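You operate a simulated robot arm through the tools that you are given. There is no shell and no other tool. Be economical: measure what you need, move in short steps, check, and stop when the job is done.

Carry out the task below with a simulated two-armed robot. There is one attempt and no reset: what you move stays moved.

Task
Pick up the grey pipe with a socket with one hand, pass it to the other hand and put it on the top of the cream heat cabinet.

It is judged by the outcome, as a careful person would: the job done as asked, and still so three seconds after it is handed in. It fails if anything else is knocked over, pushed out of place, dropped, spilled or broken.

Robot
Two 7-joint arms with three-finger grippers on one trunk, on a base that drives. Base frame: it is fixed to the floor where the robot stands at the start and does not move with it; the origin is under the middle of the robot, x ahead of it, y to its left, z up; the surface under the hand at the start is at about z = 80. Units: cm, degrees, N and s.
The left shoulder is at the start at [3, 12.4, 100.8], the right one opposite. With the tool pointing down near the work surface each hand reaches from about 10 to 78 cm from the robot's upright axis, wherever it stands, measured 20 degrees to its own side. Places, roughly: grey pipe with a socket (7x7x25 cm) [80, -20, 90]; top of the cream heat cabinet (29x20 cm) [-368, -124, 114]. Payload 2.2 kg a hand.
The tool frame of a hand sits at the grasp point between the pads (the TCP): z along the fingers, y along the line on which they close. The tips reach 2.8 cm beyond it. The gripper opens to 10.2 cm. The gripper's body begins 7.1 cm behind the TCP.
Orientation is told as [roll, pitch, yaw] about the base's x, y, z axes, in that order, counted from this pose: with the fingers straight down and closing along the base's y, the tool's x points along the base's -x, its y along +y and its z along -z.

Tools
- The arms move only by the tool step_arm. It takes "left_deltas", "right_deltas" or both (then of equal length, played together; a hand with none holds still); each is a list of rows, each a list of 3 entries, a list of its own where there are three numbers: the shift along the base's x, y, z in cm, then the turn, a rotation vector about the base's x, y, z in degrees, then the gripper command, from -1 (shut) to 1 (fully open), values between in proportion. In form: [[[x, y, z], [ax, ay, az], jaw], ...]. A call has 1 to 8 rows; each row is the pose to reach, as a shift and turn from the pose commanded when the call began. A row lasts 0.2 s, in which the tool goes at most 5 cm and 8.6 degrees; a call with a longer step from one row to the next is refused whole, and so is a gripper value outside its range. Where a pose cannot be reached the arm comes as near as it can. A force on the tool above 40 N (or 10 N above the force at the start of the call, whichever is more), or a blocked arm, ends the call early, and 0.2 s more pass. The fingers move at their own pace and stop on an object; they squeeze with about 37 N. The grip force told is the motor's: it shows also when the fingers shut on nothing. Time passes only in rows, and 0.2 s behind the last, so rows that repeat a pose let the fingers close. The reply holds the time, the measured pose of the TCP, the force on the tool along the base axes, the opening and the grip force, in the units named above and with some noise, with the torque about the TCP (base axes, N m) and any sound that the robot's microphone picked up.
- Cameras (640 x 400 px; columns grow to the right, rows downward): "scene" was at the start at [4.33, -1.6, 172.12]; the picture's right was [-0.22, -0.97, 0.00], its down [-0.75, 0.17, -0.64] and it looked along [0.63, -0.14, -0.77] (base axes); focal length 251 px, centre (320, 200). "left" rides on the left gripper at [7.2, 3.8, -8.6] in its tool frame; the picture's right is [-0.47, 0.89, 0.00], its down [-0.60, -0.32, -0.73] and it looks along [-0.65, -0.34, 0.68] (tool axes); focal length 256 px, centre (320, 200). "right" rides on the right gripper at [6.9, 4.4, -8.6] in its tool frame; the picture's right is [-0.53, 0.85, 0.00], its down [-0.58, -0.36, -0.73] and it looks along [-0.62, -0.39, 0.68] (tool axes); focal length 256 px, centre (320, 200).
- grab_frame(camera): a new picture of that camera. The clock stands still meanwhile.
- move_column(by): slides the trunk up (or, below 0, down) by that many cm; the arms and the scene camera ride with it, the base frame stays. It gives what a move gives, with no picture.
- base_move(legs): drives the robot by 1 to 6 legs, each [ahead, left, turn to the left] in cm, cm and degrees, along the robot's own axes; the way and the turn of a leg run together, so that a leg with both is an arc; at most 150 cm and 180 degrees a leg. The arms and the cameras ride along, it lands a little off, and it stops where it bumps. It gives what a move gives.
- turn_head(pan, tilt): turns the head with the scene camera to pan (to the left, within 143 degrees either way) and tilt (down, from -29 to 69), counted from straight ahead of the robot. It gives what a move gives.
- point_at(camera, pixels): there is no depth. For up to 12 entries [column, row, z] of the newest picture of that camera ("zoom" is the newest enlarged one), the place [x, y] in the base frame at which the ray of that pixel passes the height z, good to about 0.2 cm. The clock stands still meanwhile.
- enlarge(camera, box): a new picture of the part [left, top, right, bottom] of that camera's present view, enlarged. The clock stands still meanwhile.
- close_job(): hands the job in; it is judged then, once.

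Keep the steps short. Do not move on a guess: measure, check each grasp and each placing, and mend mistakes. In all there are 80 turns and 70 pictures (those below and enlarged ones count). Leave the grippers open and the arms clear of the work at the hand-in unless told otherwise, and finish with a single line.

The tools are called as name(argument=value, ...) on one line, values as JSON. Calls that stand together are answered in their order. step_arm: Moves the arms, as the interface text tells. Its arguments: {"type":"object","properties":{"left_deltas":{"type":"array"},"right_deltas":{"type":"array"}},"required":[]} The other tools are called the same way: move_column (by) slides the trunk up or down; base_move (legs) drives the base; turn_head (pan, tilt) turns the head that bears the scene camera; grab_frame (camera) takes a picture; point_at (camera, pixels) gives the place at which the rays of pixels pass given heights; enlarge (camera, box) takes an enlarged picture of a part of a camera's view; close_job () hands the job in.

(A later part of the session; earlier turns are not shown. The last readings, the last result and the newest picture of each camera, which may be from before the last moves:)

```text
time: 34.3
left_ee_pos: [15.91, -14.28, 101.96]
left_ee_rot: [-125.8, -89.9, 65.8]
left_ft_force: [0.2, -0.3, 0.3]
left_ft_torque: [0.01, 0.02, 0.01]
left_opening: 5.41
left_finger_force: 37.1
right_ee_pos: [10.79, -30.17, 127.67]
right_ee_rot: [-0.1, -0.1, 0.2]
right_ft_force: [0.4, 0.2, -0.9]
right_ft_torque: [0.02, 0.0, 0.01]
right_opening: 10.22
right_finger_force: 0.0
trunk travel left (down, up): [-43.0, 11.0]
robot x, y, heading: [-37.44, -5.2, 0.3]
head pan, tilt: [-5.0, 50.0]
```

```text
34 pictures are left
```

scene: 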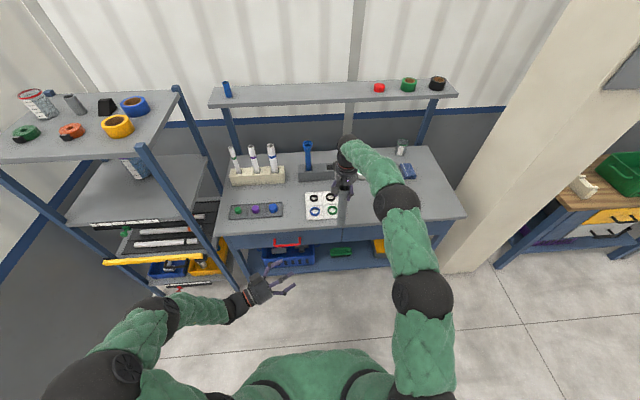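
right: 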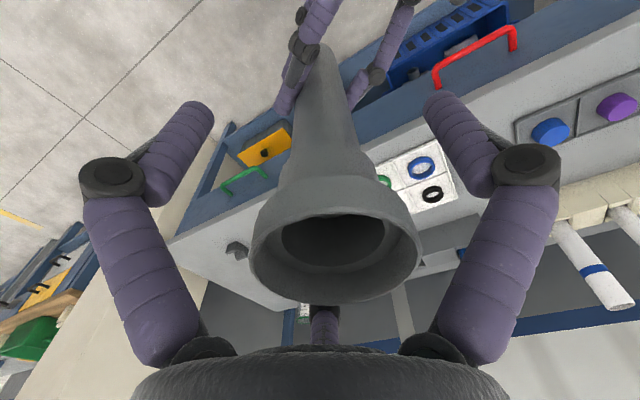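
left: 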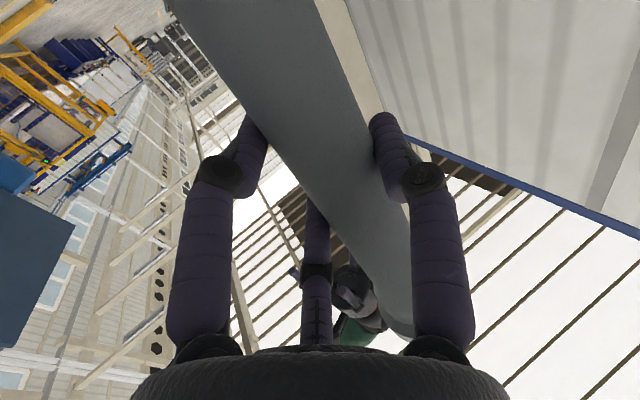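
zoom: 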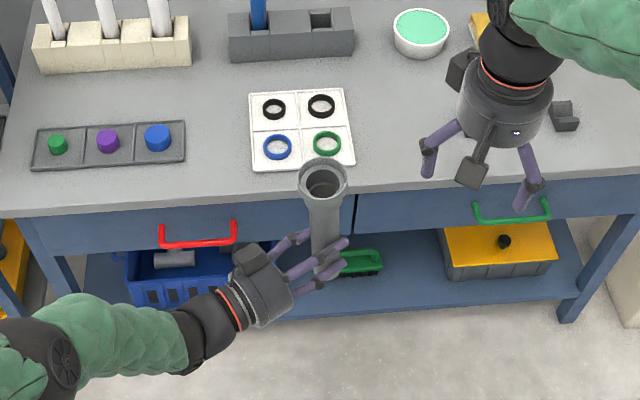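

The hand-over worked; the right hand is clear. Now I map the floor between here and the cabinet with three views.

turn_head(pan=-85, tilt=28)

grab_frame(camera="scene")

turn_head(pan=143, tilt=28)

grab_frame(camera="scene")

turn_head(pan=-143, tilt=28)

grab_frame(camera="scene")

```text
time: 35.8
left_ee_pos: [15.71, -14.26, 101.96]
left_ee_rot: [-120.7, -89.7, 60.5]
left_ft_force: [-0.2, -1.0, 0.2]
left_ft_torque: [0.04, -0.01, 0.0]
left_opening: 5.37
left_finger_force: 37.2
right_ee_pos: [11.09, -29.92, 127.61]
right_ee_rot: [0.0, -0.1, 0.2]
right_ft_force: [0.7, -0.7, 0.1]
right_ft_torque: [-0.01, 0.03, -0.02]
right_opening: 10.19
right_finger_force: 0.1
trunk travel left (down, up): [-43.0, 11.0]
robot x, y, heading: [-37.64, -5.26, 0.3]
head pan, tilt: [-85.0, 28.0]
```

```text
33 pictures are left
```

scene: 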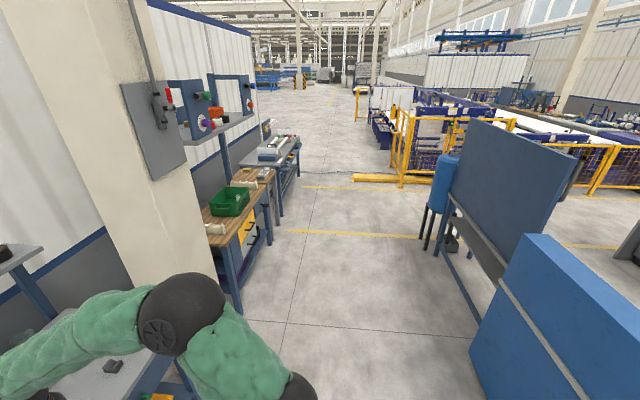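

```text
time: 39.1
left_ee_pos: [15.82, -14.25, 101.87]
left_ee_rot: [-121.3, -89.8, 61.3]
left_ft_force: [0.5, 0.1, -0.3]
left_ft_torque: [0.0, -0.01, 0.02]
left_opening: 5.42
left_finger_force: 37.1
right_ee_pos: [10.97, -29.87, 127.63]
right_ee_rot: [0.0, 0.0, 0.2]
right_ft_force: [0.3, 0.0, -0.5]
right_ft_torque: [0.0, 0.01, 0.02]
right_opening: 10.22
right_finger_force: 0.0
trunk travel left (down, up): [-43.0, 11.0]
robot x, y, heading: [-37.58, -5.09, 0.3]
head pan, tilt: [143.0, 28.0]
```

```text
32 pictures are left
```

scene: 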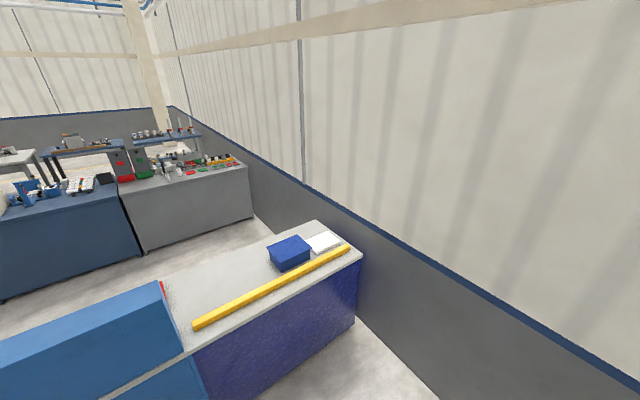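

```text
time: 43.0
left_ee_pos: [15.86, -14.21, 101.92]
left_ee_rot: [-120.5, -89.8, 60.4]
left_ft_force: [-0.4, 0.0, -0.3]
left_ft_torque: [0.04, 0.04, 0.01]
left_opening: 5.41
left_finger_force: 36.8
right_ee_pos: [11.0, -29.97, 127.58]
right_ee_rot: [0.0, 0.0, 0.2]
right_ft_force: [1.0, 0.2, -0.1]
right_ft_torque: [0.04, 0.02, -0.02]
right_opening: 10.21
right_finger_force: 0.0
trunk travel left (down, up): [-43.0, 11.0]
robot x, y, heading: [-37.49, -4.79, 0.5]
head pan, tilt: [-143.0, 28.0]
```

```text
31 pictures are left
```

scene: 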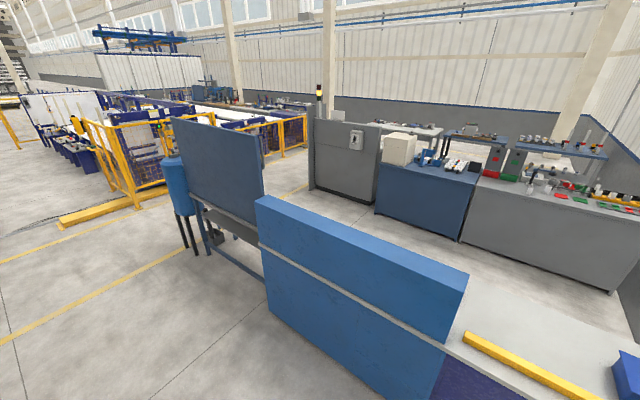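

A row of benches and blue panels separates me from the cabinet, ending at the blue tank (180,210); I must go round that end. I measure floor points of the obstacles.

point_at(camera="scene", pixels=[[195, 253, 0], [182, 246, 0], [212, 253, 0], [270, 310, 0], [312, 189, 0], [370, 204, 0], [376, 213, 0], [458, 241, 0], [606, 292, 0], [138, 209, 0], [62, 228, 0], [400, 398, 0]])

point_at(camera="scene", pixels=[[383, 158, 114], [409, 162, 114], [415, 138, 114], [388, 134, 114], [412, 165, 90], [258, 242, 90], [440, 345, 90], [468, 272, 125], [257, 198, 125]])

enlarge(camera="scene", box=[340, 100, 500, 200])

```text
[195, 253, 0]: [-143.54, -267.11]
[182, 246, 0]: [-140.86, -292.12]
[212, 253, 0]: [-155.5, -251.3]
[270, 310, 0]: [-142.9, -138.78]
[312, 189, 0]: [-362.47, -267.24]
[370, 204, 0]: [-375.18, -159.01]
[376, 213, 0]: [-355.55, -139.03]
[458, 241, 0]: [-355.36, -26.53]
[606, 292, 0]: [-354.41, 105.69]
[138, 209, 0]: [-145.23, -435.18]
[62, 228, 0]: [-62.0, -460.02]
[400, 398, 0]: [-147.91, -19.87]
```

```text
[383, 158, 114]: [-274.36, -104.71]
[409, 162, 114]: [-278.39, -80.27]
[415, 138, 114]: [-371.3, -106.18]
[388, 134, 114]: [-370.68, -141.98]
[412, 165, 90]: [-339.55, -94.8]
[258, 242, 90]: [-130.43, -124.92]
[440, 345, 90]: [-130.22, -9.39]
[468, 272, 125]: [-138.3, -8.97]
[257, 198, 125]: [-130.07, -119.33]
```

```text
4.00 times, centred on (420, 150) of scene
```

zoom: 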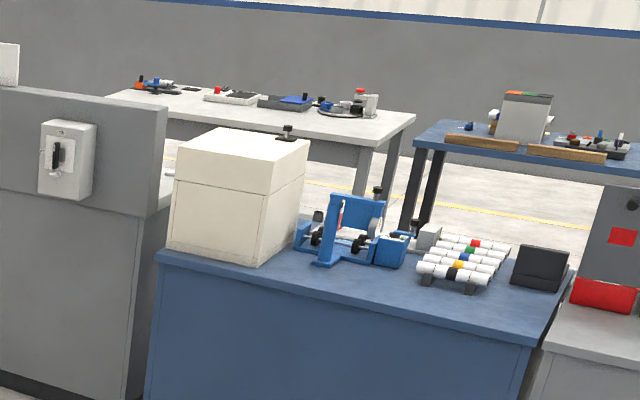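

The barrier's near face is at x≈-130 to -145 and ends at y≈-292; a fence begins at y≈-435, so there is a gap about 140 cm wide. I turn right 90° in place (space is free around), then look ahead.

base_move(legs=[[0, 0, -90]])

turn_head(pan=0, tilt=25)

grab_frame(camera="scene")

```text
time: 47.2
left_ee_pos: [-46.85, -58.56, 101.99]
left_ee_rot: [-121.0, -89.8, -29.1]
left_ft_force: [-0.2, 0.4, 0.3]
left_ft_torque: [0.01, -0.02, -0.01]
left_opening: 5.4
left_finger_force: 36.7
right_ee_pos: [-62.65, -53.65, 127.66]
right_ee_rot: [0.0, -0.1, -89.9]
right_ft_force: [0.3, 0.3, 0.6]
right_ft_torque: [0.01, -0.01, -0.02]
right_opening: 10.19
right_finger_force: 0.0
trunk travel left (down, up): [-43.0, 11.0]
robot x, y, heading: [-37.67, -4.83, -89.9]
head pan, tilt: [-143.0, 28.0]
```

```text
time: 49.5
left_ee_pos: [-46.98, -58.5, 101.93]
left_ee_rot: [-121.8, -89.8, -28.4]
left_ft_force: [-0.4, 0.7, -0.9]
left_ft_torque: [0.03, 0.01, 0.04]
left_opening: 5.39
left_finger_force: 36.8
right_ee_pos: [-62.58, -53.56, 127.55]
right_ee_rot: [0.0, 0.1, -89.9]
right_ft_force: [1.1, 0.5, -0.2]
right_ft_torque: [-0.03, -0.04, -0.01]
right_opening: 10.22
right_finger_force: 0.2
trunk travel left (down, up): [-43.0, 11.0]
robot x, y, heading: [-37.61, -4.95, -89.8]
head pan, tilt: [0.0, 25.0]
```

```text
29 pictures are left
```

scene: 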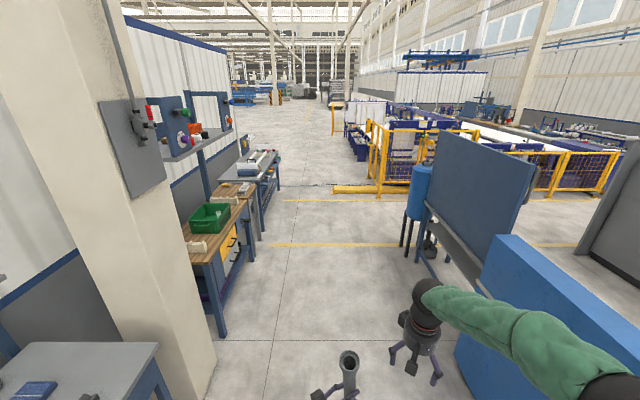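

I measure the right-hand benches, the pillar, the tank and the fence.

point_at(camera="scene", pixels=[[222, 336, 0], [264, 238, 0], [332, 194, 0], [378, 198, 0], [408, 256, 0], [403, 246, 0], [432, 257, 0], [213, 375, 0], [475, 318, 0], [540, 213, 0], [585, 248, 0], [278, 185, 0]])

```text
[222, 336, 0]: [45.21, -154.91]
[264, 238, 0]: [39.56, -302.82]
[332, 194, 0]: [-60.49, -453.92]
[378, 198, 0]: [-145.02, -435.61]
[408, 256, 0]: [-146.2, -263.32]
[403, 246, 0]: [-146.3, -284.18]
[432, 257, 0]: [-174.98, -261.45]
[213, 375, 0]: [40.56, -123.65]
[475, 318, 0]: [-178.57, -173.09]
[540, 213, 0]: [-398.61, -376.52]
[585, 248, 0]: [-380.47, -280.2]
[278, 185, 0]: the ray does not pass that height
```

The aisle runs from x≈-140 to +40, and the gap from y≈-292 to -435. I drive along the aisle to about (-50,-362), hands leading.

base_move(legs=[[120, -4, 0], [120, -4, 0], [117, -4, 0]])

turn_head(pan=-85, tilt=28)

grab_frame(camera="scene")

```text
time: 66.8
left_ee_pos: [-56.12, -415.27, 101.96]
left_ee_rot: [-117.9, -89.7, -31.6]
left_ft_force: [0.9, -0.8, -0.6]
left_ft_torque: [0.0, -0.02, -0.01]
left_opening: 5.4
left_finger_force: 36.5
right_ee_pos: [-71.96, -410.49, 127.65]
right_ee_rot: [-0.1, 0.1, -89.3]
right_ft_force: [0.0, 0.2, 0.4]
right_ft_torque: [0.02, 0.01, -0.01]
right_opening: 10.2
right_finger_force: 0.0
trunk travel left (down, up): [-43.0, 11.0]
robot x, y, heading: [-47.47, -361.62, -89.0]
head pan, tilt: [0.0, 25.0]
```

```text
time: 68.4
left_ee_pos: [-56.01, -415.16, 101.86]
left_ee_rot: [-120.9, -89.8, -28.7]
left_ft_force: [-1.0, 0.4, 0.0]
left_ft_torque: [0.03, -0.01, -0.01]
left_opening: 5.39
left_finger_force: 37.2
right_ee_pos: [-71.79, -410.64, 127.65]
right_ee_rot: [0.1, 0.0, -89.2]
right_ft_force: [-0.1, 0.4, -0.3]
right_ft_torque: [-0.02, -0.03, 0.0]
right_opening: 10.22
right_finger_force: 0.0
trunk travel left (down, up): [-43.0, 11.0]
robot x, y, heading: [-47.59, -361.66, -89.2]
head pan, tilt: [-85.0, 28.0]
```

```text
28 pictures are left
```

scene: 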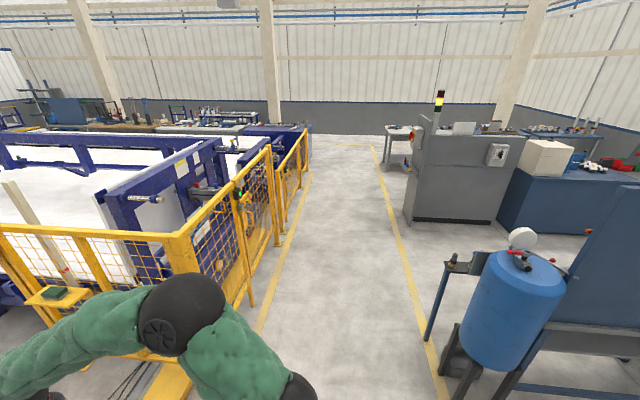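

I see a clear corridor between the fence and the tank. I measure its edges.

point_at(camera="scene", pixels=[[252, 304, 0], [277, 246, 0], [303, 186, 0], [430, 338, 0], [455, 385, 0], [406, 220, 0], [497, 226, 0], [195, 258, 100], [450, 262, 80], [500, 226, 0], [440, 375, 0], [560, 258, 80]])

```text
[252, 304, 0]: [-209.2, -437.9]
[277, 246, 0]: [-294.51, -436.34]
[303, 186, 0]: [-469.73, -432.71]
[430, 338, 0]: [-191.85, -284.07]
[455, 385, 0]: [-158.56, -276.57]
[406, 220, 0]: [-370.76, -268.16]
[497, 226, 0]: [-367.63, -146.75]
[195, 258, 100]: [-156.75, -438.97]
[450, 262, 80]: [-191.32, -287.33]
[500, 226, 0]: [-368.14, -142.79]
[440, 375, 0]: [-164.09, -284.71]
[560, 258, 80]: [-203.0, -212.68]
```

The fence is straight at y≈-437, the tank side ends at y≈-288, and the cabinet benches start at x≈-355. I turn right 90.8°, drive ahead to x≈-272 and check before strafing.

base_move(legs=[[0, 0, -90.8], [113, 1.5, 0], [112, 0, 0]])

turn_head(pan=-60, tilt=25)

grab_frame(camera="scene")

```text
time: 83.4
left_ee_pos: [-326.67, -351.9, 101.87]
left_ee_rot: [-117.0, -89.8, -123.7]
left_ft_force: [-1.3, 0.5, 0.3]
left_ft_torque: [0.01, -0.03, -0.01]
left_opening: 5.39
left_finger_force: 37.1
right_ee_pos: [-321.51, -336.26, 127.66]
right_ee_rot: [-0.1, 0.0, 179.4]
right_ft_force: [-0.3, 0.1, 0.2]
right_ft_torque: [-0.02, -0.03, 0.0]
right_opening: 10.18
right_finger_force: 0.0
trunk travel left (down, up): [-43.0, 11.0]
robot x, y, heading: [-273.3, -361.74, 179.2]
head pan, tilt: [-85.0, 28.0]
```

```text
time: 84.3
left_ee_pos: [-326.57, -351.94, 101.83]
left_ee_rot: [-121.0, -89.8, -119.8]
left_ft_force: [0.2, -0.1, -0.3]
left_ft_torque: [-0.01, -0.01, 0.01]
left_opening: 5.41
left_finger_force: 36.6
right_ee_pos: [-321.68, -336.35, 127.68]
right_ee_rot: [0.0, 0.0, 179.5]
right_ft_force: [-0.1, 0.2, -0.8]
right_ft_torque: [0.0, -0.02, 0.06]
right_opening: 10.23
right_finger_force: 0.1
trunk travel left (down, up): [-43.0, 11.0]
robot x, y, heading: [-273.25, -361.74, 179.2]
head pan, tilt: [-60.0, 25.0]
```

```text
27 pictures are left
```

scene: 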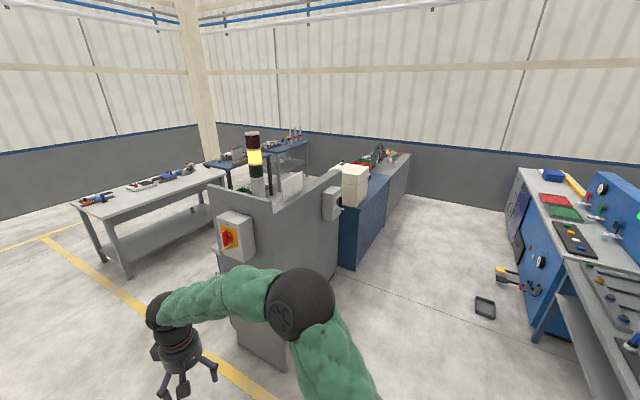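

I check the aisle edges: the bench side on the right (535,345), a tray on the floor (485,308), and the cabinet sides.

point_at(camera="scene", pixels=[[537, 345, 0], [474, 305, 0], [484, 318, 0], [345, 268, 0], [300, 370, 0], [342, 246, 0], [563, 255, 80], [495, 272, 0], [400, 200, 0], [340, 205, 90], [372, 180, 90], [330, 183, 110]])

enlarge(camera="scene", box=[300, 140, 420, 215])

```text
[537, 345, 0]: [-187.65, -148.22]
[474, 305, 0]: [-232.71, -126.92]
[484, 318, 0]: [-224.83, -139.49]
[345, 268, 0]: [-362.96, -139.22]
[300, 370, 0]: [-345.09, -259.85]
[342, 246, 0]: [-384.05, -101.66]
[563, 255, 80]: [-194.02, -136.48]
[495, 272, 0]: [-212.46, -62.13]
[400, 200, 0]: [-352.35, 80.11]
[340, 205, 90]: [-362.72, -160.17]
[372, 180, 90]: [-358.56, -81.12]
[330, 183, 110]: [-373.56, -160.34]
```

```text
5.33 times, centred on (360, 178) of scene
```

zoom: 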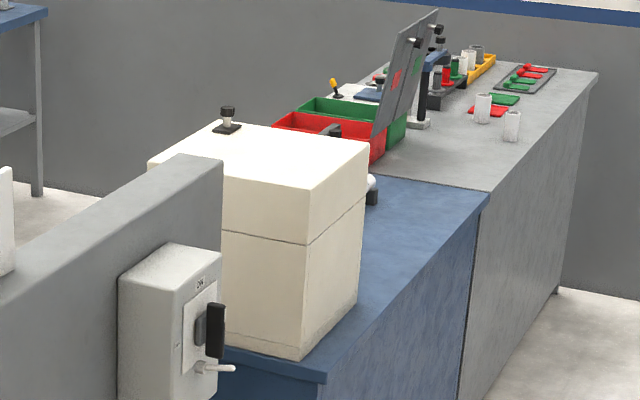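

A small tray lies on the floor near (-228,-133), so I'll keep to x≈-283. Before strafing I raise the trunk 11 cm and the left arm 21 cm so the pipe passes above everything on the benches.

move_column(by=11)

step_arm(left_deltas=[[[0, 0, 4], [0, 0, 0], -1], [[0, 0, 8], [0, 0, 0], -1], [[0, 0, 12], [0, 0, 0], -1], [[0, 0, 16], [0, 0, 0], -1], [[0, 0, 20], [0, 0, 0], -1], [[0, 0, 22], [0, 0, 0], -1], [[0, 0, 22], [0, 0, 0], -1]])

turn_head(pan=0, tilt=45)

grab_frame(camera="scene")

```text
time: 85.7
left_ee_pos: [-326.74, -352.0, 112.8]
left_ee_rot: [-114.9, -89.7, -126.0]
left_ft_force: [-0.7, -0.8, -0.9]
left_ft_torque: [0.02, -0.03, -0.02]
left_opening: 5.4
left_finger_force: 37.1
right_ee_pos: [-321.61, -336.24, 138.6]
right_ee_rot: [0.0, 0.0, 179.5]
right_ft_force: [0.0, 1.3, 0.1]
right_ft_torque: [0.0, -0.01, 0.0]
right_opening: 10.19
right_finger_force: 0.0
trunk travel left (down, up): [-54.0, 0.0]
robot x, y, heading: [-273.28, -361.9, 179.9]
head pan, tilt: [-60.0, 25.0]
```

```text
time: 87.3
left_ee_pos: [-326.68, -351.96, 134.8]
left_ee_rot: [-110.9, -89.8, -130.0]
left_ft_force: [-0.1, -0.3, -0.7]
left_ft_torque: [-0.01, 0.0, 0.01]
left_opening: 5.39
left_finger_force: 36.9
right_ee_pos: [-321.54, -336.31, 138.69]
right_ee_rot: [0.0, -0.1, 179.4]
right_ft_force: [-0.5, 0.1, 0.0]
right_ft_torque: [0.01, -0.02, -0.02]
right_opening: 10.17
right_finger_force: 0.0
trunk travel left (down, up): [-54.0, 0.0]
robot x, y, heading: [-273.44, -361.83, 179.8]
head pan, tilt: [-60.0, 25.0]
```

```text
time: 88.6
left_ee_pos: [-326.58, -351.95, 134.82]
left_ee_rot: [-119.7, -89.8, -121.2]
left_ft_force: [-0.5, 0.4, -0.7]
left_ft_torque: [-0.03, -0.03, 0.04]
left_opening: 5.39
left_finger_force: 36.9
right_ee_pos: [-321.55, -336.26, 138.65]
right_ee_rot: [0.0, 0.1, 179.5]
right_ft_force: [-0.4, 0.7, 1.0]
right_ft_torque: [0.02, -0.02, 0.04]
right_opening: 10.21
right_finger_force: 0.0
trunk travel left (down, up): [-54.0, 0.0]
robot x, y, heading: [-272.97, -361.5, 179.7]
head pan, tilt: [0.0, 45.0]
```

```text
25 pictures are left
```

scene: 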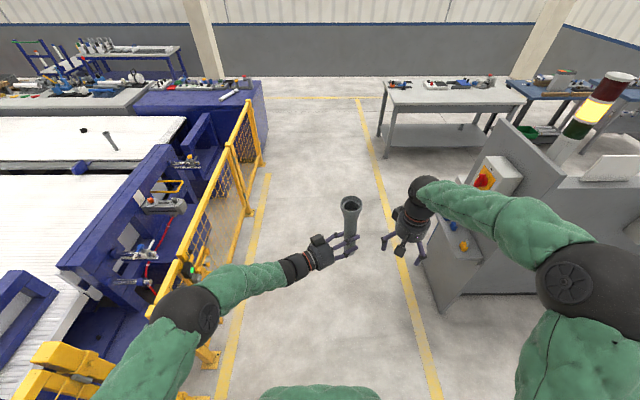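

I measure the grey machine's front corners and the lamp tower relative to the hand path.

point_at(camera="scene", pixels=[[437, 318, 0], [432, 262, 50], [500, 282, 80], [585, 240, 100], [585, 240, 115], [560, 165, 118], [600, 90, 150], [600, 90, 140], [470, 205, 110], [520, 140, 120]])

```text
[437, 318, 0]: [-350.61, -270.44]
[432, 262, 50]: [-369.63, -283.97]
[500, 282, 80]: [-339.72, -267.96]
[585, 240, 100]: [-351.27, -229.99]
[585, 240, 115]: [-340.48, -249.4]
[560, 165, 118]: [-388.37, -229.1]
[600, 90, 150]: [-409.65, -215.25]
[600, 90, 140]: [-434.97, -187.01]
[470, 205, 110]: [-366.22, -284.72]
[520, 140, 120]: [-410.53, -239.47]
```

The machine front is at x≈-350 and lower than my load, so the path is clear. I strafe right 238 cm to y≈-124, keeping x≈-279.

base_move(legs=[[6, -119, 0.3], [0, -119, 0]])

turn_head(pan=0, tilt=45)

grab_frame(camera="scene")

```text
time: 100.2
left_ee_pos: [-333.29, -117.12, 134.86]
left_ee_rot: [-120.4, -89.8, -119.3]
left_ft_force: [1.1, -0.3, -1.0]
left_ft_torque: [0.01, 0.02, 0.02]
left_opening: 5.39
left_finger_force: 37.2
right_ee_pos: [-328.67, -101.55, 138.66]
right_ee_rot: [0.0, 0.0, -179.4]
right_ft_force: [-0.1, -0.4, 0.5]
right_ft_torque: [0.01, -0.01, 0.02]
right_opening: 10.19
right_finger_force: 0.1
trunk travel left (down, up): [-54.0, 0.0]
robot x, y, heading: [-279.93, -125.45, -179.4]
head pan, tilt: [0.0, 45.0]
```

```text
time: 100.8
left_ee_pos: [-333.33, -117.28, 134.84]
left_ee_rot: [-115.9, -89.9, -123.8]
left_ft_force: [0.1, 0.3, -1.6]
left_ft_torque: [0.01, -0.02, -0.01]
left_opening: 5.41
left_finger_force: 37.4
right_ee_pos: [-328.64, -101.37, 138.69]
right_ee_rot: [0.0, 0.0, -179.4]
right_ft_force: [0.5, 0.6, 0.7]
right_ft_torque: [-0.01, -0.02, 0.03]
right_opening: 10.19
right_finger_force: 0.1
trunk travel left (down, up): [-54.0, 0.0]
robot x, y, heading: [-280.12, -126.09, -179.5]
head pan, tilt: [0.0, 45.0]
```

```text
24 pictures are left
```

scene: 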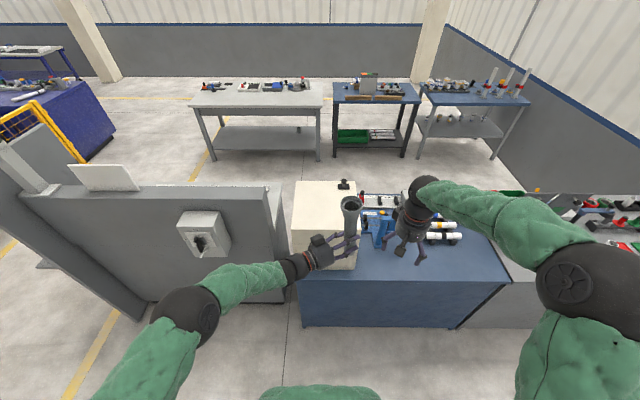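

I'm in front of the cabinet. I enlarge to see its top and the knob at (344,185), and measure.

enlarge(camera="scene", box=[270, 165, 430, 285])

point_at(camera="scene", pixels=[[295, 183, 114], [361, 184, 114], [292, 230, 114], [357, 245, 114], [344, 188, 114], [302, 298, 90], [500, 283, 90], [303, 328, 0]])

```text
3.33 times, centred on (350, 225) of scene
```

zoom: 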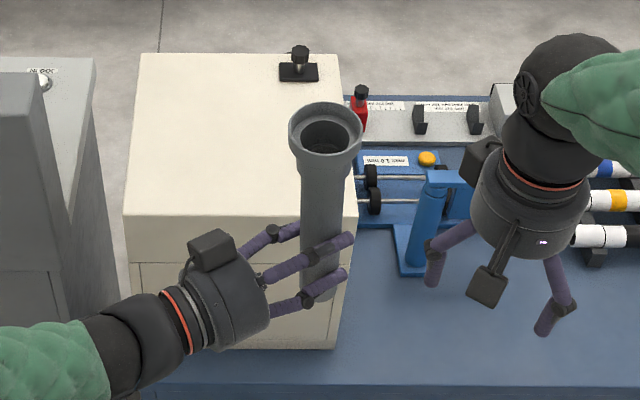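

```text
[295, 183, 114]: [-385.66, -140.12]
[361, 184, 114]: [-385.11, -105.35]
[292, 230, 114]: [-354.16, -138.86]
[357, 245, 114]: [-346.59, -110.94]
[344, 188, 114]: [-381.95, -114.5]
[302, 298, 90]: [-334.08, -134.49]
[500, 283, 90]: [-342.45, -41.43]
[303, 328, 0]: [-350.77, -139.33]
```

I check the pipe's uprightness: the rim centre at zoom (325,131) against the shaft at (320,298).

point_at(camera="zoom", pixels=[[325, 131, 149], [325, 131, 150], [321, 285, 126], [321, 240, 133], [322, 200, 140], [140, 54, 114], [342, 57, 114], [125, 215, 114], [358, 218, 114]])

grab_frame(camera="right")

```text
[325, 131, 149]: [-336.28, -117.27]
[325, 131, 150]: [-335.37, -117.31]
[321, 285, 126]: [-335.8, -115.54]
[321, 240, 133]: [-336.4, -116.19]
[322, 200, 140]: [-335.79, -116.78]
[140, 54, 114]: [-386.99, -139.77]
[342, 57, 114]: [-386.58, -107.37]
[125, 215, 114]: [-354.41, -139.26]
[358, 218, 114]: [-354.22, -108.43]
```

```text
22 pictures are left
```

right: 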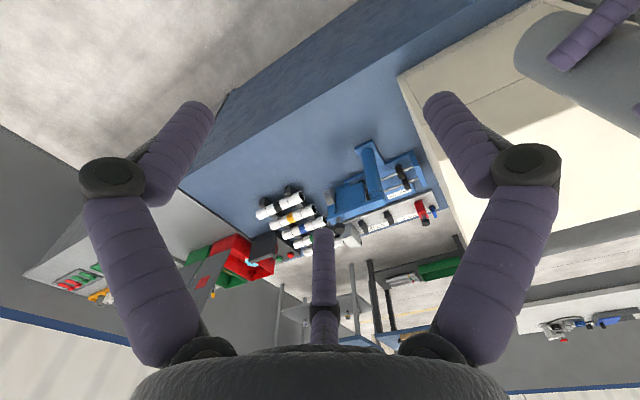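

The pipe leans about 4° (top towards -y), to be corrected later. I now turn the left hand 60° to the left so that it points straight at the cabinet, which keeps its wrist off the machine wall.

step_arm(left_deltas=[[[0, 0, 0], [0, 0, 7.5], -1], [[0, -1, 0], [0, 0, 15], -1], [[0, -2, 0], [0, 0, 22.5], -1], [[0, -3, 0], [0, 0, 30], -1], [[0, -4, 0], [0, 0, 37.5], -1], [[0, -5, 0], [0, 0, 45], -1], [[0, -6, 0], [0, 0, 52.5], -1], [[0, -7, 0], [0, 0, 60], -1]])

enlarge(camera="scene", box=[254, 165, 446, 285])

```text
time: 102.6
left_ee_pos: [-340.7, -132.81, 141.27]
left_ee_rot: [-82.6, -77.1, -116.9]
left_ft_force: [0.3, -0.1, -0.8]
left_ft_torque: [-0.01, 0.01, 0.02]
left_opening: 5.42
left_finger_force: 37.0
left hand out of reach, approached as far as the arm can: row 2, 3, 4, 5, 6, 7, 8
right_ee_pos: [-328.68, -101.36, 138.62]
right_ee_rot: [-0.1, 0.0, -179.4]
right_ft_force: [-0.1, 0.0, -1.2]
right_ft_torque: [0.0, -0.03, 0.0]
right_opening: 10.21
right_finger_force: 0.1
trunk travel left (down, up): [-54.0, 0.0]
robot x, y, heading: [-279.9, -125.99, -179.4]
head pan, tilt: [0.0, 45.0]
```

```text
3.33 times, centred on (350, 225) of scene
```

zoom: 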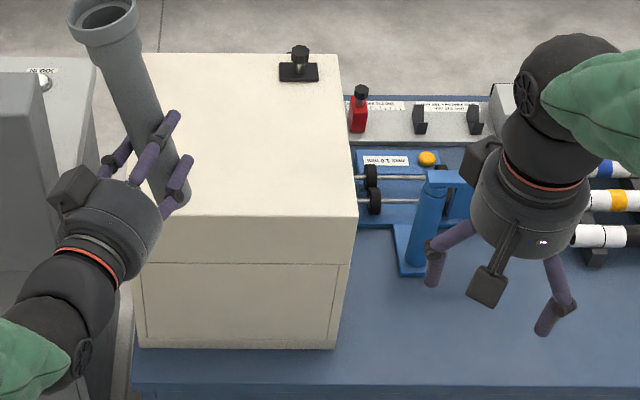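

That orientation is out of the arm's reach and the pipe got tilted. I go back along the reverse path and check.

step_arm(left_deltas=[[[0, 1, 0], [0, 0, -7.5], -1], [[0, 2, 0], [0, 0, -15], -1], [[0, 3, 0], [0, 0, -22.5], -1], [[0, 4, 0], [0, 0, -30], -1], [[0, 5, 0], [0, 0, -37.5], -1], [[0, 6, 0], [0, 0, -45], -1], [[0, 7, 0], [0, 0, -52.5], -1], [[0, 7, 0], [0, 0, -60], -1]])

enlarge(camera="scene", box=[254, 165, 446, 285])

```text
time: 104.4
left_ee_pos: [-340.58, -125.67, 141.16]
left_ee_rot: [-82.9, -77.1, -177.0]
left_ft_force: [-0.6, -0.7, -1.7]
left_ft_torque: [-0.06, -0.02, -0.06]
left_opening: 5.4
left_finger_force: 37.8
right_ee_pos: [-328.84, -101.55, 138.59]
right_ee_rot: [0.0, 0.1, -179.4]
right_ft_force: [0.7, 1.2, -0.3]
right_ft_torque: [0.02, -0.03, 0.0]
right_opening: 10.18
right_finger_force: 0.0
trunk travel left (down, up): [-54.0, 0.0]
robot x, y, heading: [-280.02, -126.3, -179.6]
head pan, tilt: [0.0, 45.0]
```

```text
3.33 times, centred on (350, 225) of scene
```

zoom: 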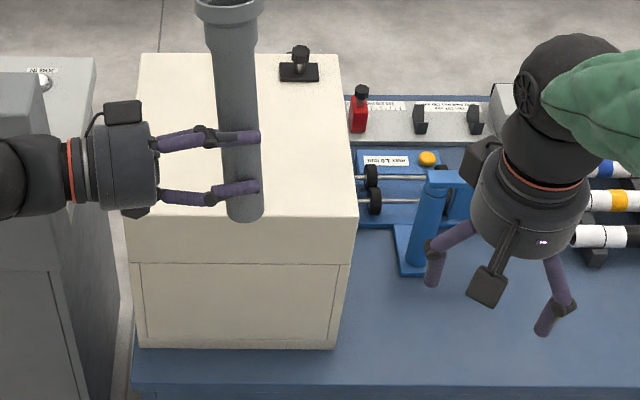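

The arm stays where it stopped: the pipe is secure but leans. I turn it back upright with the hand pointing at 120° (known reachable), retracting a bit.

step_arm(left_deltas=[[[2, 2, 0], [-0.75, 4.25, 6.63], -1], [[4, 4.5, 0], [-1.5, 8.5, 13.27], -1], [[6.6, 7, 0], [-2.25, 12.76, 19.9], -1], [[6.6, 8.7, -2], [-2.25, 12.76, 19.9], -1], [[6.6, 8.7, -2], [-2.25, 12.76, 19.9], -1]])

enlarge(camera="scene", box=[254, 165, 446, 285])

```text
time: 105.6
left_ee_pos: [-333.94, -117.06, 139.16]
left_ee_rot: [-178.8, -89.3, -61.0]
left_ft_force: [0.1, -0.1, -1.1]
left_ft_torque: [-0.02, 0.02, -0.03]
left_opening: 5.38
left_finger_force: 37.2
right_ee_pos: [-328.69, -101.32, 138.66]
right_ee_rot: [0.0, 0.0, -179.4]
right_ft_force: [0.0, 0.9, -0.5]
right_ft_torque: [0.01, 0.01, -0.03]
right_opening: 10.2
right_finger_force: 0.0
trunk travel left (down, up): [-54.0, 0.0]
robot x, y, heading: [-280.04, -125.79, -179.5]
head pan, tilt: [0.0, 45.0]
```

```text
3.33 times, centred on (350, 225) of scene
```

zoom: 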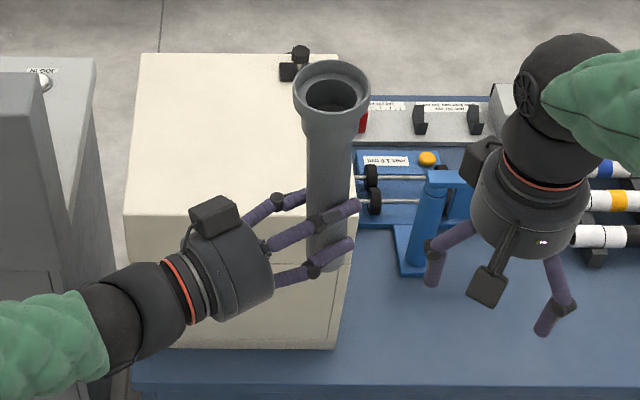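

The pipe is upright again at z≈139. To get the left wrist off the machine wall I turn the robot instead: strafe right 33 cm, turn left 34.5°, then close in, with all loads well above the bench.

base_move(legs=[[0, -32.6, 0], [0, 0, 34.5], [11, -7.5, 0]])

turn_head(pan=0, tilt=45)

grab_frame(camera="scene")

```text
time: 110.3
left_ee_pos: [-342.99, -117.29, 139.22]
left_ee_rot: [-179.7, -89.2, -25.5]
left_ft_force: [0.0, 0.4, -1.0]
left_ft_torque: [0.01, 0.02, -0.02]
left_opening: 5.39
left_finger_force: 37.2
right_ee_pos: [-347.46, -101.44, 138.81]
right_ee_rot: [0.0, 0.0, -144.8]
right_ft_force: [-0.7, 0.5, -0.7]
right_ft_torque: [-0.02, -0.01, -0.01]
right_opening: 10.19
right_finger_force: 0.0
trunk travel left (down, up): [-54.0, 0.0]
robot x, y, heading: [-293.55, -93.67, -144.8]
head pan, tilt: [0.0, 45.0]
```

```text
time: 110.9
left_ee_pos: [-343.19, -117.2, 139.08]
left_ee_rot: [-175.5, -89.3, -29.6]
left_ft_force: [-0.4, 0.1, -1.3]
left_ft_torque: [0.01, -0.02, -0.01]
left_opening: 5.41
left_finger_force: 37.2
right_ee_pos: [-347.54, -101.53, 138.64]
right_ee_rot: [0.0, 0.0, -144.8]
right_ft_force: [0.0, -0.1, -0.3]
right_ft_torque: [0.0, 0.03, 0.01]
right_opening: 10.18
right_finger_force: 0.1
trunk travel left (down, up): [-54.0, 0.0]
robot x, y, heading: [-293.63, -93.79, -144.6]
head pan, tilt: [0.0, 45.0]
```

```text
18 pictures are left
```

scene: 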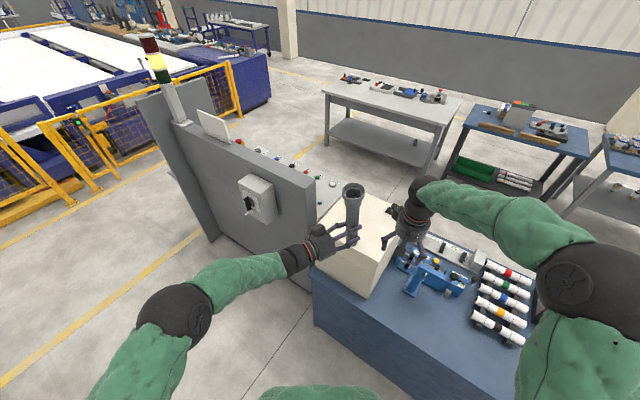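

The robot is in position. I move the right hand away from the cabinet, then measure pipe and top up close.

step_arm(right_deltas=[[[3, 3, 1], [0, 0, 0], 1], [[6, 6, 2], [0, 0, 0], 1], [[9, 9, 2], [0, 0, 0], 1], [[12, 12, 2], [0, 0, 0], 1], [[14, 15, 2], [0, 0, 0], 1]])

enlarge(camera="scene", box=[270, 170, 414, 300])

```text
time: 112.1
left_ee_pos: [-343.05, -117.23, 139.19]
left_ee_rot: [179.5, -89.3, -24.6]
left_ft_force: [0.2, 0.2, -0.9]
left_ft_torque: [-0.04, -0.01, -0.02]
left_opening: 5.41
left_finger_force: 37.1
right_ee_pos: [-333.42, -86.39, 140.6]
right_ee_rot: [0.0, 0.1, -144.8]
right_ft_force: [-0.2, -0.2, -0.4]
right_ft_torque: [0.01, 0.0, 0.02]
right_opening: 10.19
right_finger_force: 0.0
trunk travel left (down, up): [-54.0, 0.0]
robot x, y, heading: [-293.36, -94.21, -144.5]
head pan, tilt: [0.0, 45.0]
```

```text
3.08 times, centred on (342, 235) of scene
```

zoom: 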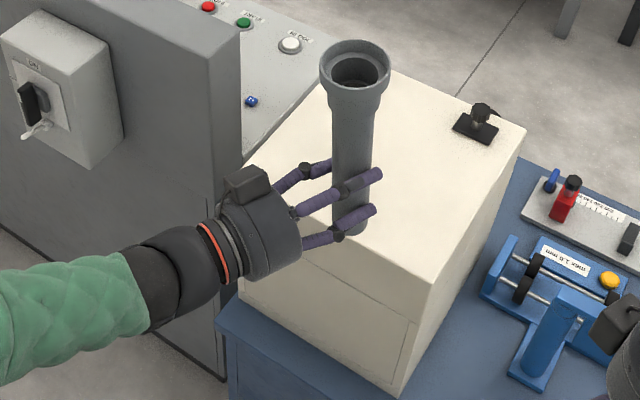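

I compute the top's corners and the pipe axis at several heights.

point_at(camera="zoom", pixels=[[430, 288, 114], [525, 131, 114], [395, 72, 114], [475, 135, 114], [355, 68, 154], [355, 68, 155], [353, 130, 145], [351, 180, 138], [348, 225, 131], [210, 60, 114], [210, 60, 125], [245, 155, 114]])

```text
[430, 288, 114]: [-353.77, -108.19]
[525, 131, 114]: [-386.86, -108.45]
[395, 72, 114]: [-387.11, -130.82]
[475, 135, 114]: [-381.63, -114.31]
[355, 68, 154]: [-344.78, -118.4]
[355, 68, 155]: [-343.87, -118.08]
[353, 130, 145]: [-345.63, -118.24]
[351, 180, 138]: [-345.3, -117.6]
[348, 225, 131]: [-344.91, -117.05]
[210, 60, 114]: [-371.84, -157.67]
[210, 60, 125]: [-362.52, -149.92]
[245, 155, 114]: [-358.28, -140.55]
```

The top is flat, x -354…-387, y -139.5…-108.3. The pipe leans about 3.5° to the robot's left; I check its fore-aft lean with the right camera.

grab_frame(camera="right")

```text
16 pictures are left
```

right: 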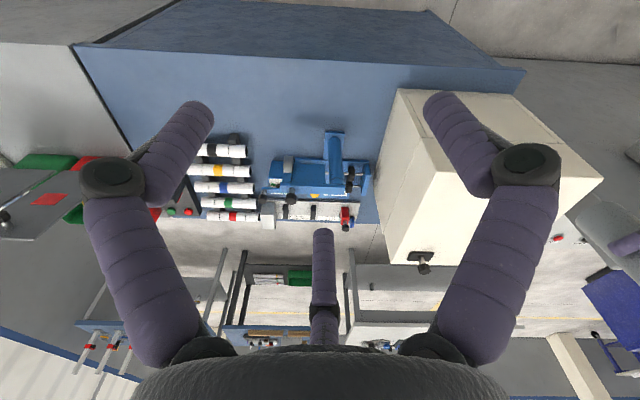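

The pipe is just at the right picture edge (610,230). I turn the right hand 40° to the left to get it into view.

step_arm(right_deltas=[[[0, 0, 0], [0, 0, 8], 1], [[0, 0, 0], [0, 0, 16], 1], [[0, 0, 0], [0, 0, 24], 1], [[0, 0, 0], [0, 0, 32], 1], [[0, 0, 0], [0, 0, 40], 1], [[0, 0, 0], [0, 0, 40], 1]])

grab_frame(camera="right")

```text
time: 113.5
left_ee_pos: [-343.11, -117.16, 139.09]
left_ee_rot: [-177.6, -89.3, -27.6]
left_ft_force: [0.2, 0.4, -2.0]
left_ft_torque: [0.01, -0.03, 0.02]
left_opening: 5.4
left_finger_force: 36.4
right_ee_pos: [-333.51, -86.48, 140.6]
right_ee_rot: [0.1, 0.1, -104.7]
right_ft_force: [-0.3, 0.5, -0.6]
right_ft_torque: [0.0, -0.01, 0.04]
right_opening: 10.2
right_finger_force: 0.1
trunk travel left (down, up): [-54.0, 0.0]
robot x, y, heading: [-293.02, -93.93, -144.8]
head pan, tilt: [0.0, 45.0]
```

```text
15 pictures are left
```

right: 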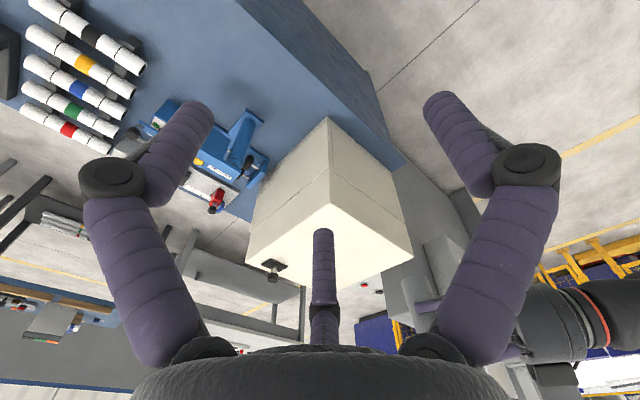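

That view is blocked by the palm. I use the left hand's own camera instead, to fit the pipe axis in the tool frame.

grab_frame(camera="left")

```text
14 pictures are left
```

left: 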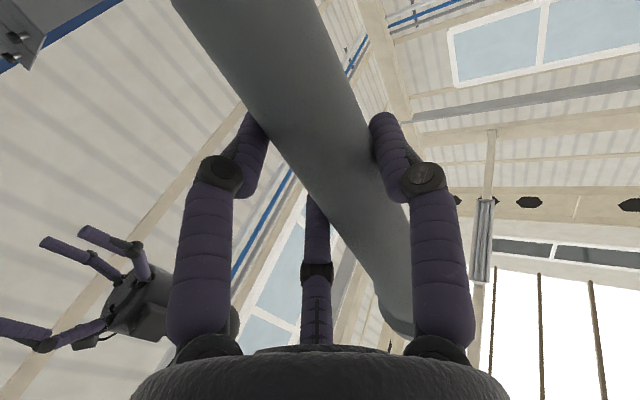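

Combining both views, the pipe leans about 5° back towards the hand. I correct that by turning the hand, and carry the pipe over the top to about (-361,-124), still 15 cm up.

step_arm(left_deltas=[[[-3.9, -1.6, 0], [-0.7, -2.45, 0], -1], [[-7.8, -3.2, 0], [-1.4, -4.9, 0], -1], [[-11.7, -4.8, 0], [-1.4, -4.9, 0], -1], [[-15.7, -6.4, 0], [-1.4, -4.9, 0], -1], [[-15.7, -6.4, 0], [-1.4, -4.9, 0], -1]])

enlarge(camera="scene", box=[270, 150, 414, 290])

```text
time: 114.7
left_ee_pos: [-358.68, -123.56, 139.22]
left_ee_rot: [-10.4, -85.6, 165.1]
left_ft_force: [0.1, 0.0, 0.1]
left_ft_torque: [-0.03, -0.04, -0.01]
left_opening: 5.38
left_finger_force: 36.8
right_ee_pos: [-333.38, -86.43, 140.63]
right_ee_rot: [-0.2, 0.0, -104.8]
right_ft_force: [0.3, 0.1, 0.4]
right_ft_torque: [-0.02, 0.06, 0.02]
right_opening: 10.2
right_finger_force: 0.0
trunk travel left (down, up): [-54.0, 0.0]
robot x, y, heading: [-293.46, -94.2, -145.0]
head pan, tilt: [0.0, 45.0]
```

```text
2.86 times, centred on (342, 220) of scene
```

zoom: 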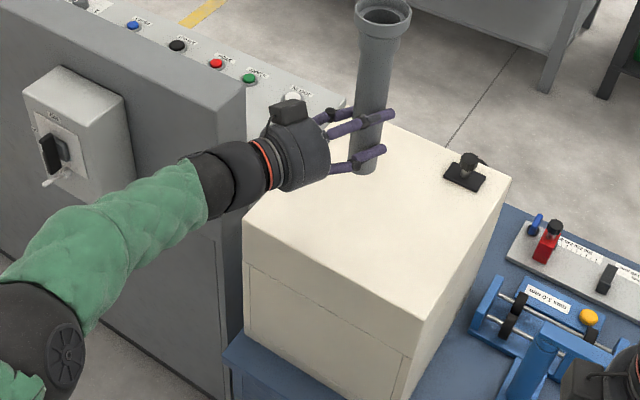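

I check the axis again: rim (383,14), shaft bottom (364,163).

point_at(camera="zoom", pixels=[[383, 14, 154], [383, 14, 155], [375, 80, 145], [365, 155, 131], [365, 155, 132]])

```text
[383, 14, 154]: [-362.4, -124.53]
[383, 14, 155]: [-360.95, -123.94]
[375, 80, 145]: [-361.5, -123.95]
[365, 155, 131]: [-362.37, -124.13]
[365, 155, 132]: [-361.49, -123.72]
```

The pipe now stands upright over (-361.8,-124). I lower it 13 cm and look again.

step_arm(left_deltas=[[[0, 0, -4], [0, 0, 0], -1], [[0, 0, -8], [0, 0, 0], -1], [[0, 0, -11], [0, 0, 0], -1], [[0, 0, -13], [0, 0, 0], -1], [[0, 0, -13], [0, 0, 0], -1]])

enlarge(camera="scene", box=[300, 160, 410, 250])

```text
time: 115.9
left_ee_pos: [-358.72, -123.64, 126.12]
left_ee_rot: [-10.7, -85.5, 165.5]
left_ft_force: [-0.6, 0.1, -0.7]
left_ft_torque: [0.03, 0.01, 0.01]
left_opening: 5.41
left_finger_force: 37.2
right_ee_pos: [-333.51, -86.37, 140.55]
right_ee_rot: [0.0, 0.1, -104.8]
right_ft_force: [0.3, -0.2, -0.2]
right_ft_torque: [-0.02, 0.01, 0.0]
right_opening: 10.18
right_finger_force: 0.1
trunk travel left (down, up): [-54.0, 0.0]
robot x, y, heading: [-293.3, -93.94, -144.9]
head pan, tilt: [0.0, 45.0]
```

```text
4.44 times, centred on (355, 205) of scene
```

zoom: 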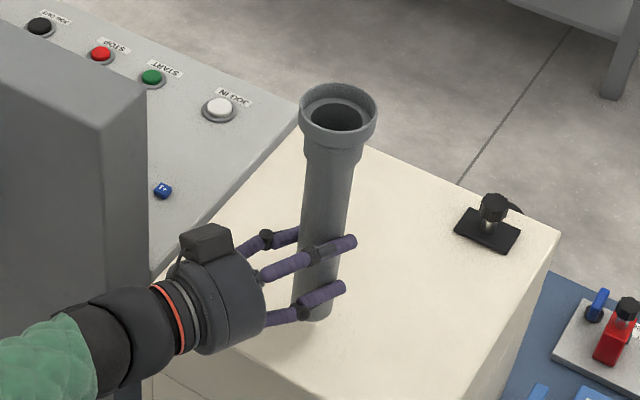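

About 2 cm remain. I lower in small steps, watching the force.

step_arm(left_deltas=[[[0, 0, -0.6], [0, 0, 0], -1], [[0, 0, -1.2], [0, 0, 0], -1], [[0, 0, -1.6], [0, 0, 0], -1], [[0, 0, -1.6], [0, 0, 0], -1]])

enlarge(camera="scene", box=[320, 190, 400, 250])

```text
time: 116.9
left_ee_pos: [-358.86, -123.65, 124.56]
left_ee_rot: [-11.1, -85.7, 165.9]
left_ft_force: [1.1, 0.5, -1.1]
left_ft_torque: [-0.01, -0.04, -0.01]
left_opening: 5.37
left_finger_force: 37.1
right_ee_pos: [-333.58, -86.51, 140.61]
right_ee_rot: [-0.1, 0.0, -104.8]
right_ft_force: [0.2, -0.6, 0.1]
right_ft_torque: [-0.04, 0.0, 0.0]
right_opening: 10.21
right_finger_force: 0.1
trunk travel left (down, up): [-54.0, 0.0]
robot x, y, heading: [-293.63, -94.26, -144.6]
head pan, tilt: [0.0, 45.0]
```

```text
6.67 times, centred on (360, 220) of scene
```

zoom: 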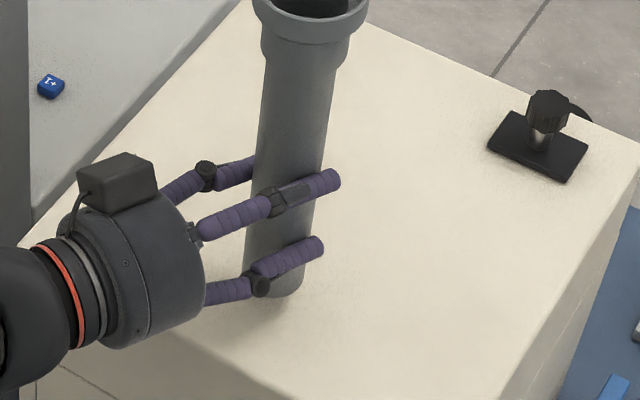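

No contact yet (force ≈0). I go on down in 0.3 cm steps.

step_arm(left_deltas=[[[0, 0, -0.3], [0, 0, 0], -1], [[0, 0, -0.6], [0, 0, 0], -1], [[0, 0, -0.9], [0, 0, 0], -1]])

```text
time: 117.7
left_ee_pos: [-358.85, -123.64, 123.6]
left_ee_rot: [-11.0, -85.7, 165.9]
left_ft_force: [0.2, -0.3, -0.3]
left_ft_torque: [-0.02, -0.01, -0.01]
left_opening: 5.43
left_finger_force: 37.1
right_ee_pos: [-333.63, -86.51, 140.59]
right_ee_rot: [-0.1, 0.0, -104.8]
right_ft_force: [0.1, 0.3, -0.3]
right_ft_torque: [-0.03, -0.05, -0.03]
right_opening: 10.21
right_finger_force: 0.0
trunk travel left (down, up): [-54.0, 0.0]
robot x, y, heading: [-293.25, -93.91, -144.9]
head pan, tilt: [0.0, 45.0]
```

step_arm(left_deltas=[[[0, 0, -0.3], [0, 0, 0], -1], [[0, 0, -0.6], [0, 0, 0], -1]])

enlarge(camera="scene", box=[320, 190, 400, 250])

```text
time: 118.3
left_ee_pos: [-358.8, -123.64, 123.03]
left_ee_rot: [-11.3, -85.5, 166.0]
left_ft_force: [-0.1, 0.5, -1.7]
left_ft_torque: [0.0, -0.05, 0.0]
left_opening: 5.43
left_finger_force: 36.9
right_ee_pos: [-333.65, -86.53, 140.6]
right_ee_rot: [0.0, -0.1, -104.8]
right_ft_force: [0.9, 0.2, 0.4]
right_ft_torque: [0.0, 0.01, -0.03]
right_opening: 10.21
right_finger_force: 0.0
trunk travel left (down, up): [-54.0, 0.0]
robot x, y, heading: [-293.86, -93.35, -144.8]
head pan, tilt: [0.0, 45.0]
```

```text
6.67 times, centred on (360, 220) of scene
```

zoom: 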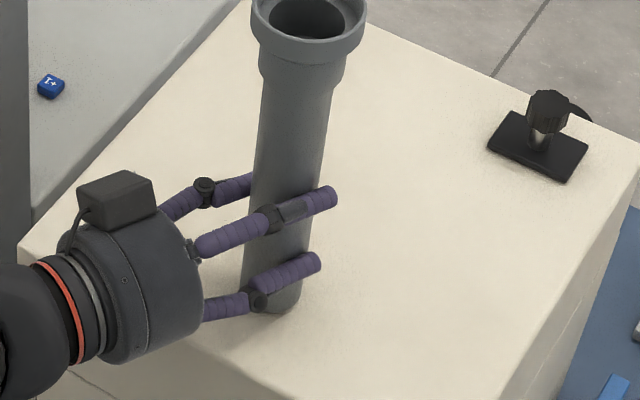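

No contact yet. I estimate the gap from the pipe's lowest visible edge (272,314).

point_at(camera="zoom", pixels=[[272, 314, 114], [272, 314, 115], [272, 314, 116], [308, 15, 138]])

step_arm(left_deltas=[[[0, 0, -0.25], [0, 0, 0], -1], [[0, 0, -0.5], [0, 0, 0], -1]])

```text
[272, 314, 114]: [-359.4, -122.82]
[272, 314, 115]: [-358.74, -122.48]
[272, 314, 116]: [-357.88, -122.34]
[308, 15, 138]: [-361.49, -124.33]
```

```text
time: 118.9
left_ee_pos: [-358.84, -123.58, 122.64]
left_ee_rot: [-10.4, -85.7, 165.2]
left_ft_force: [0.2, -0.2, -0.2]
left_ft_torque: [-0.01, 0.02, -0.01]
left_opening: 5.4
left_finger_force: 36.9
right_ee_pos: [-333.48, -86.46, 140.51]
right_ee_rot: [0.0, 0.0, -104.8]
right_ft_force: [-0.6, -0.1, -0.3]
right_ft_torque: [0.02, 0.0, 0.01]
right_opening: 10.18
right_finger_force: 0.1
trunk travel left (down, up): [-54.0, 0.0]
robot x, y, heading: [-293.66, -94.18, -144.7]
head pan, tilt: [0.0, 45.0]
```

step_arm(left_deltas=[[[0, 0, -0.2], [0, 0, 0], -1], [[0, 0, -0.4], [0, 0, 0], -1], [[0, 0, -0.6], [0, 0, 0], -1]])

enlarge(camera="scene", box=[320, 190, 400, 250])

```text
time: 119.7
left_ee_pos: [-358.74, -123.66, 122.52]
left_ee_rot: [-6.6, -86.1, 161.5]
left_ft_force: [0.7, 2.7, 24.1]
left_ft_torque: [-0.18, 0.11, -0.04]
left_opening: 5.42
left_finger_force: 37.0
right_ee_pos: [-333.28, -86.23, 140.7]
right_ee_rot: [-0.1, -0.1, -104.8]
right_ft_force: [-0.5, 0.0, -0.3]
right_ft_torque: [-0.01, -0.01, -0.02]
right_opening: 10.22
right_finger_force: 0.1
trunk travel left (down, up): [-54.0, 0.0]
robot x, y, heading: [-293.55, -93.88, -144.9]
head pan, tilt: [0.0, 45.0]
```

```text
6.67 times, centred on (360, 220) of scene
```

zoom: 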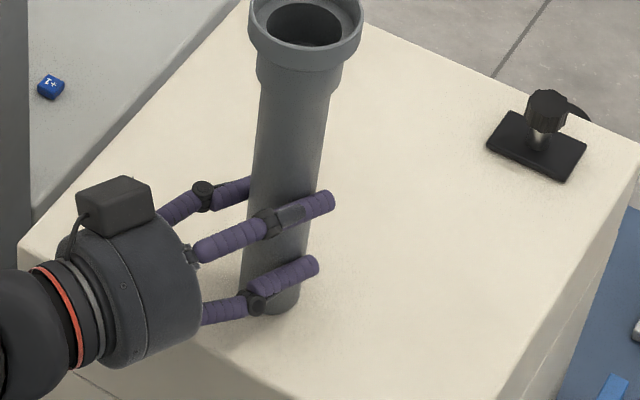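

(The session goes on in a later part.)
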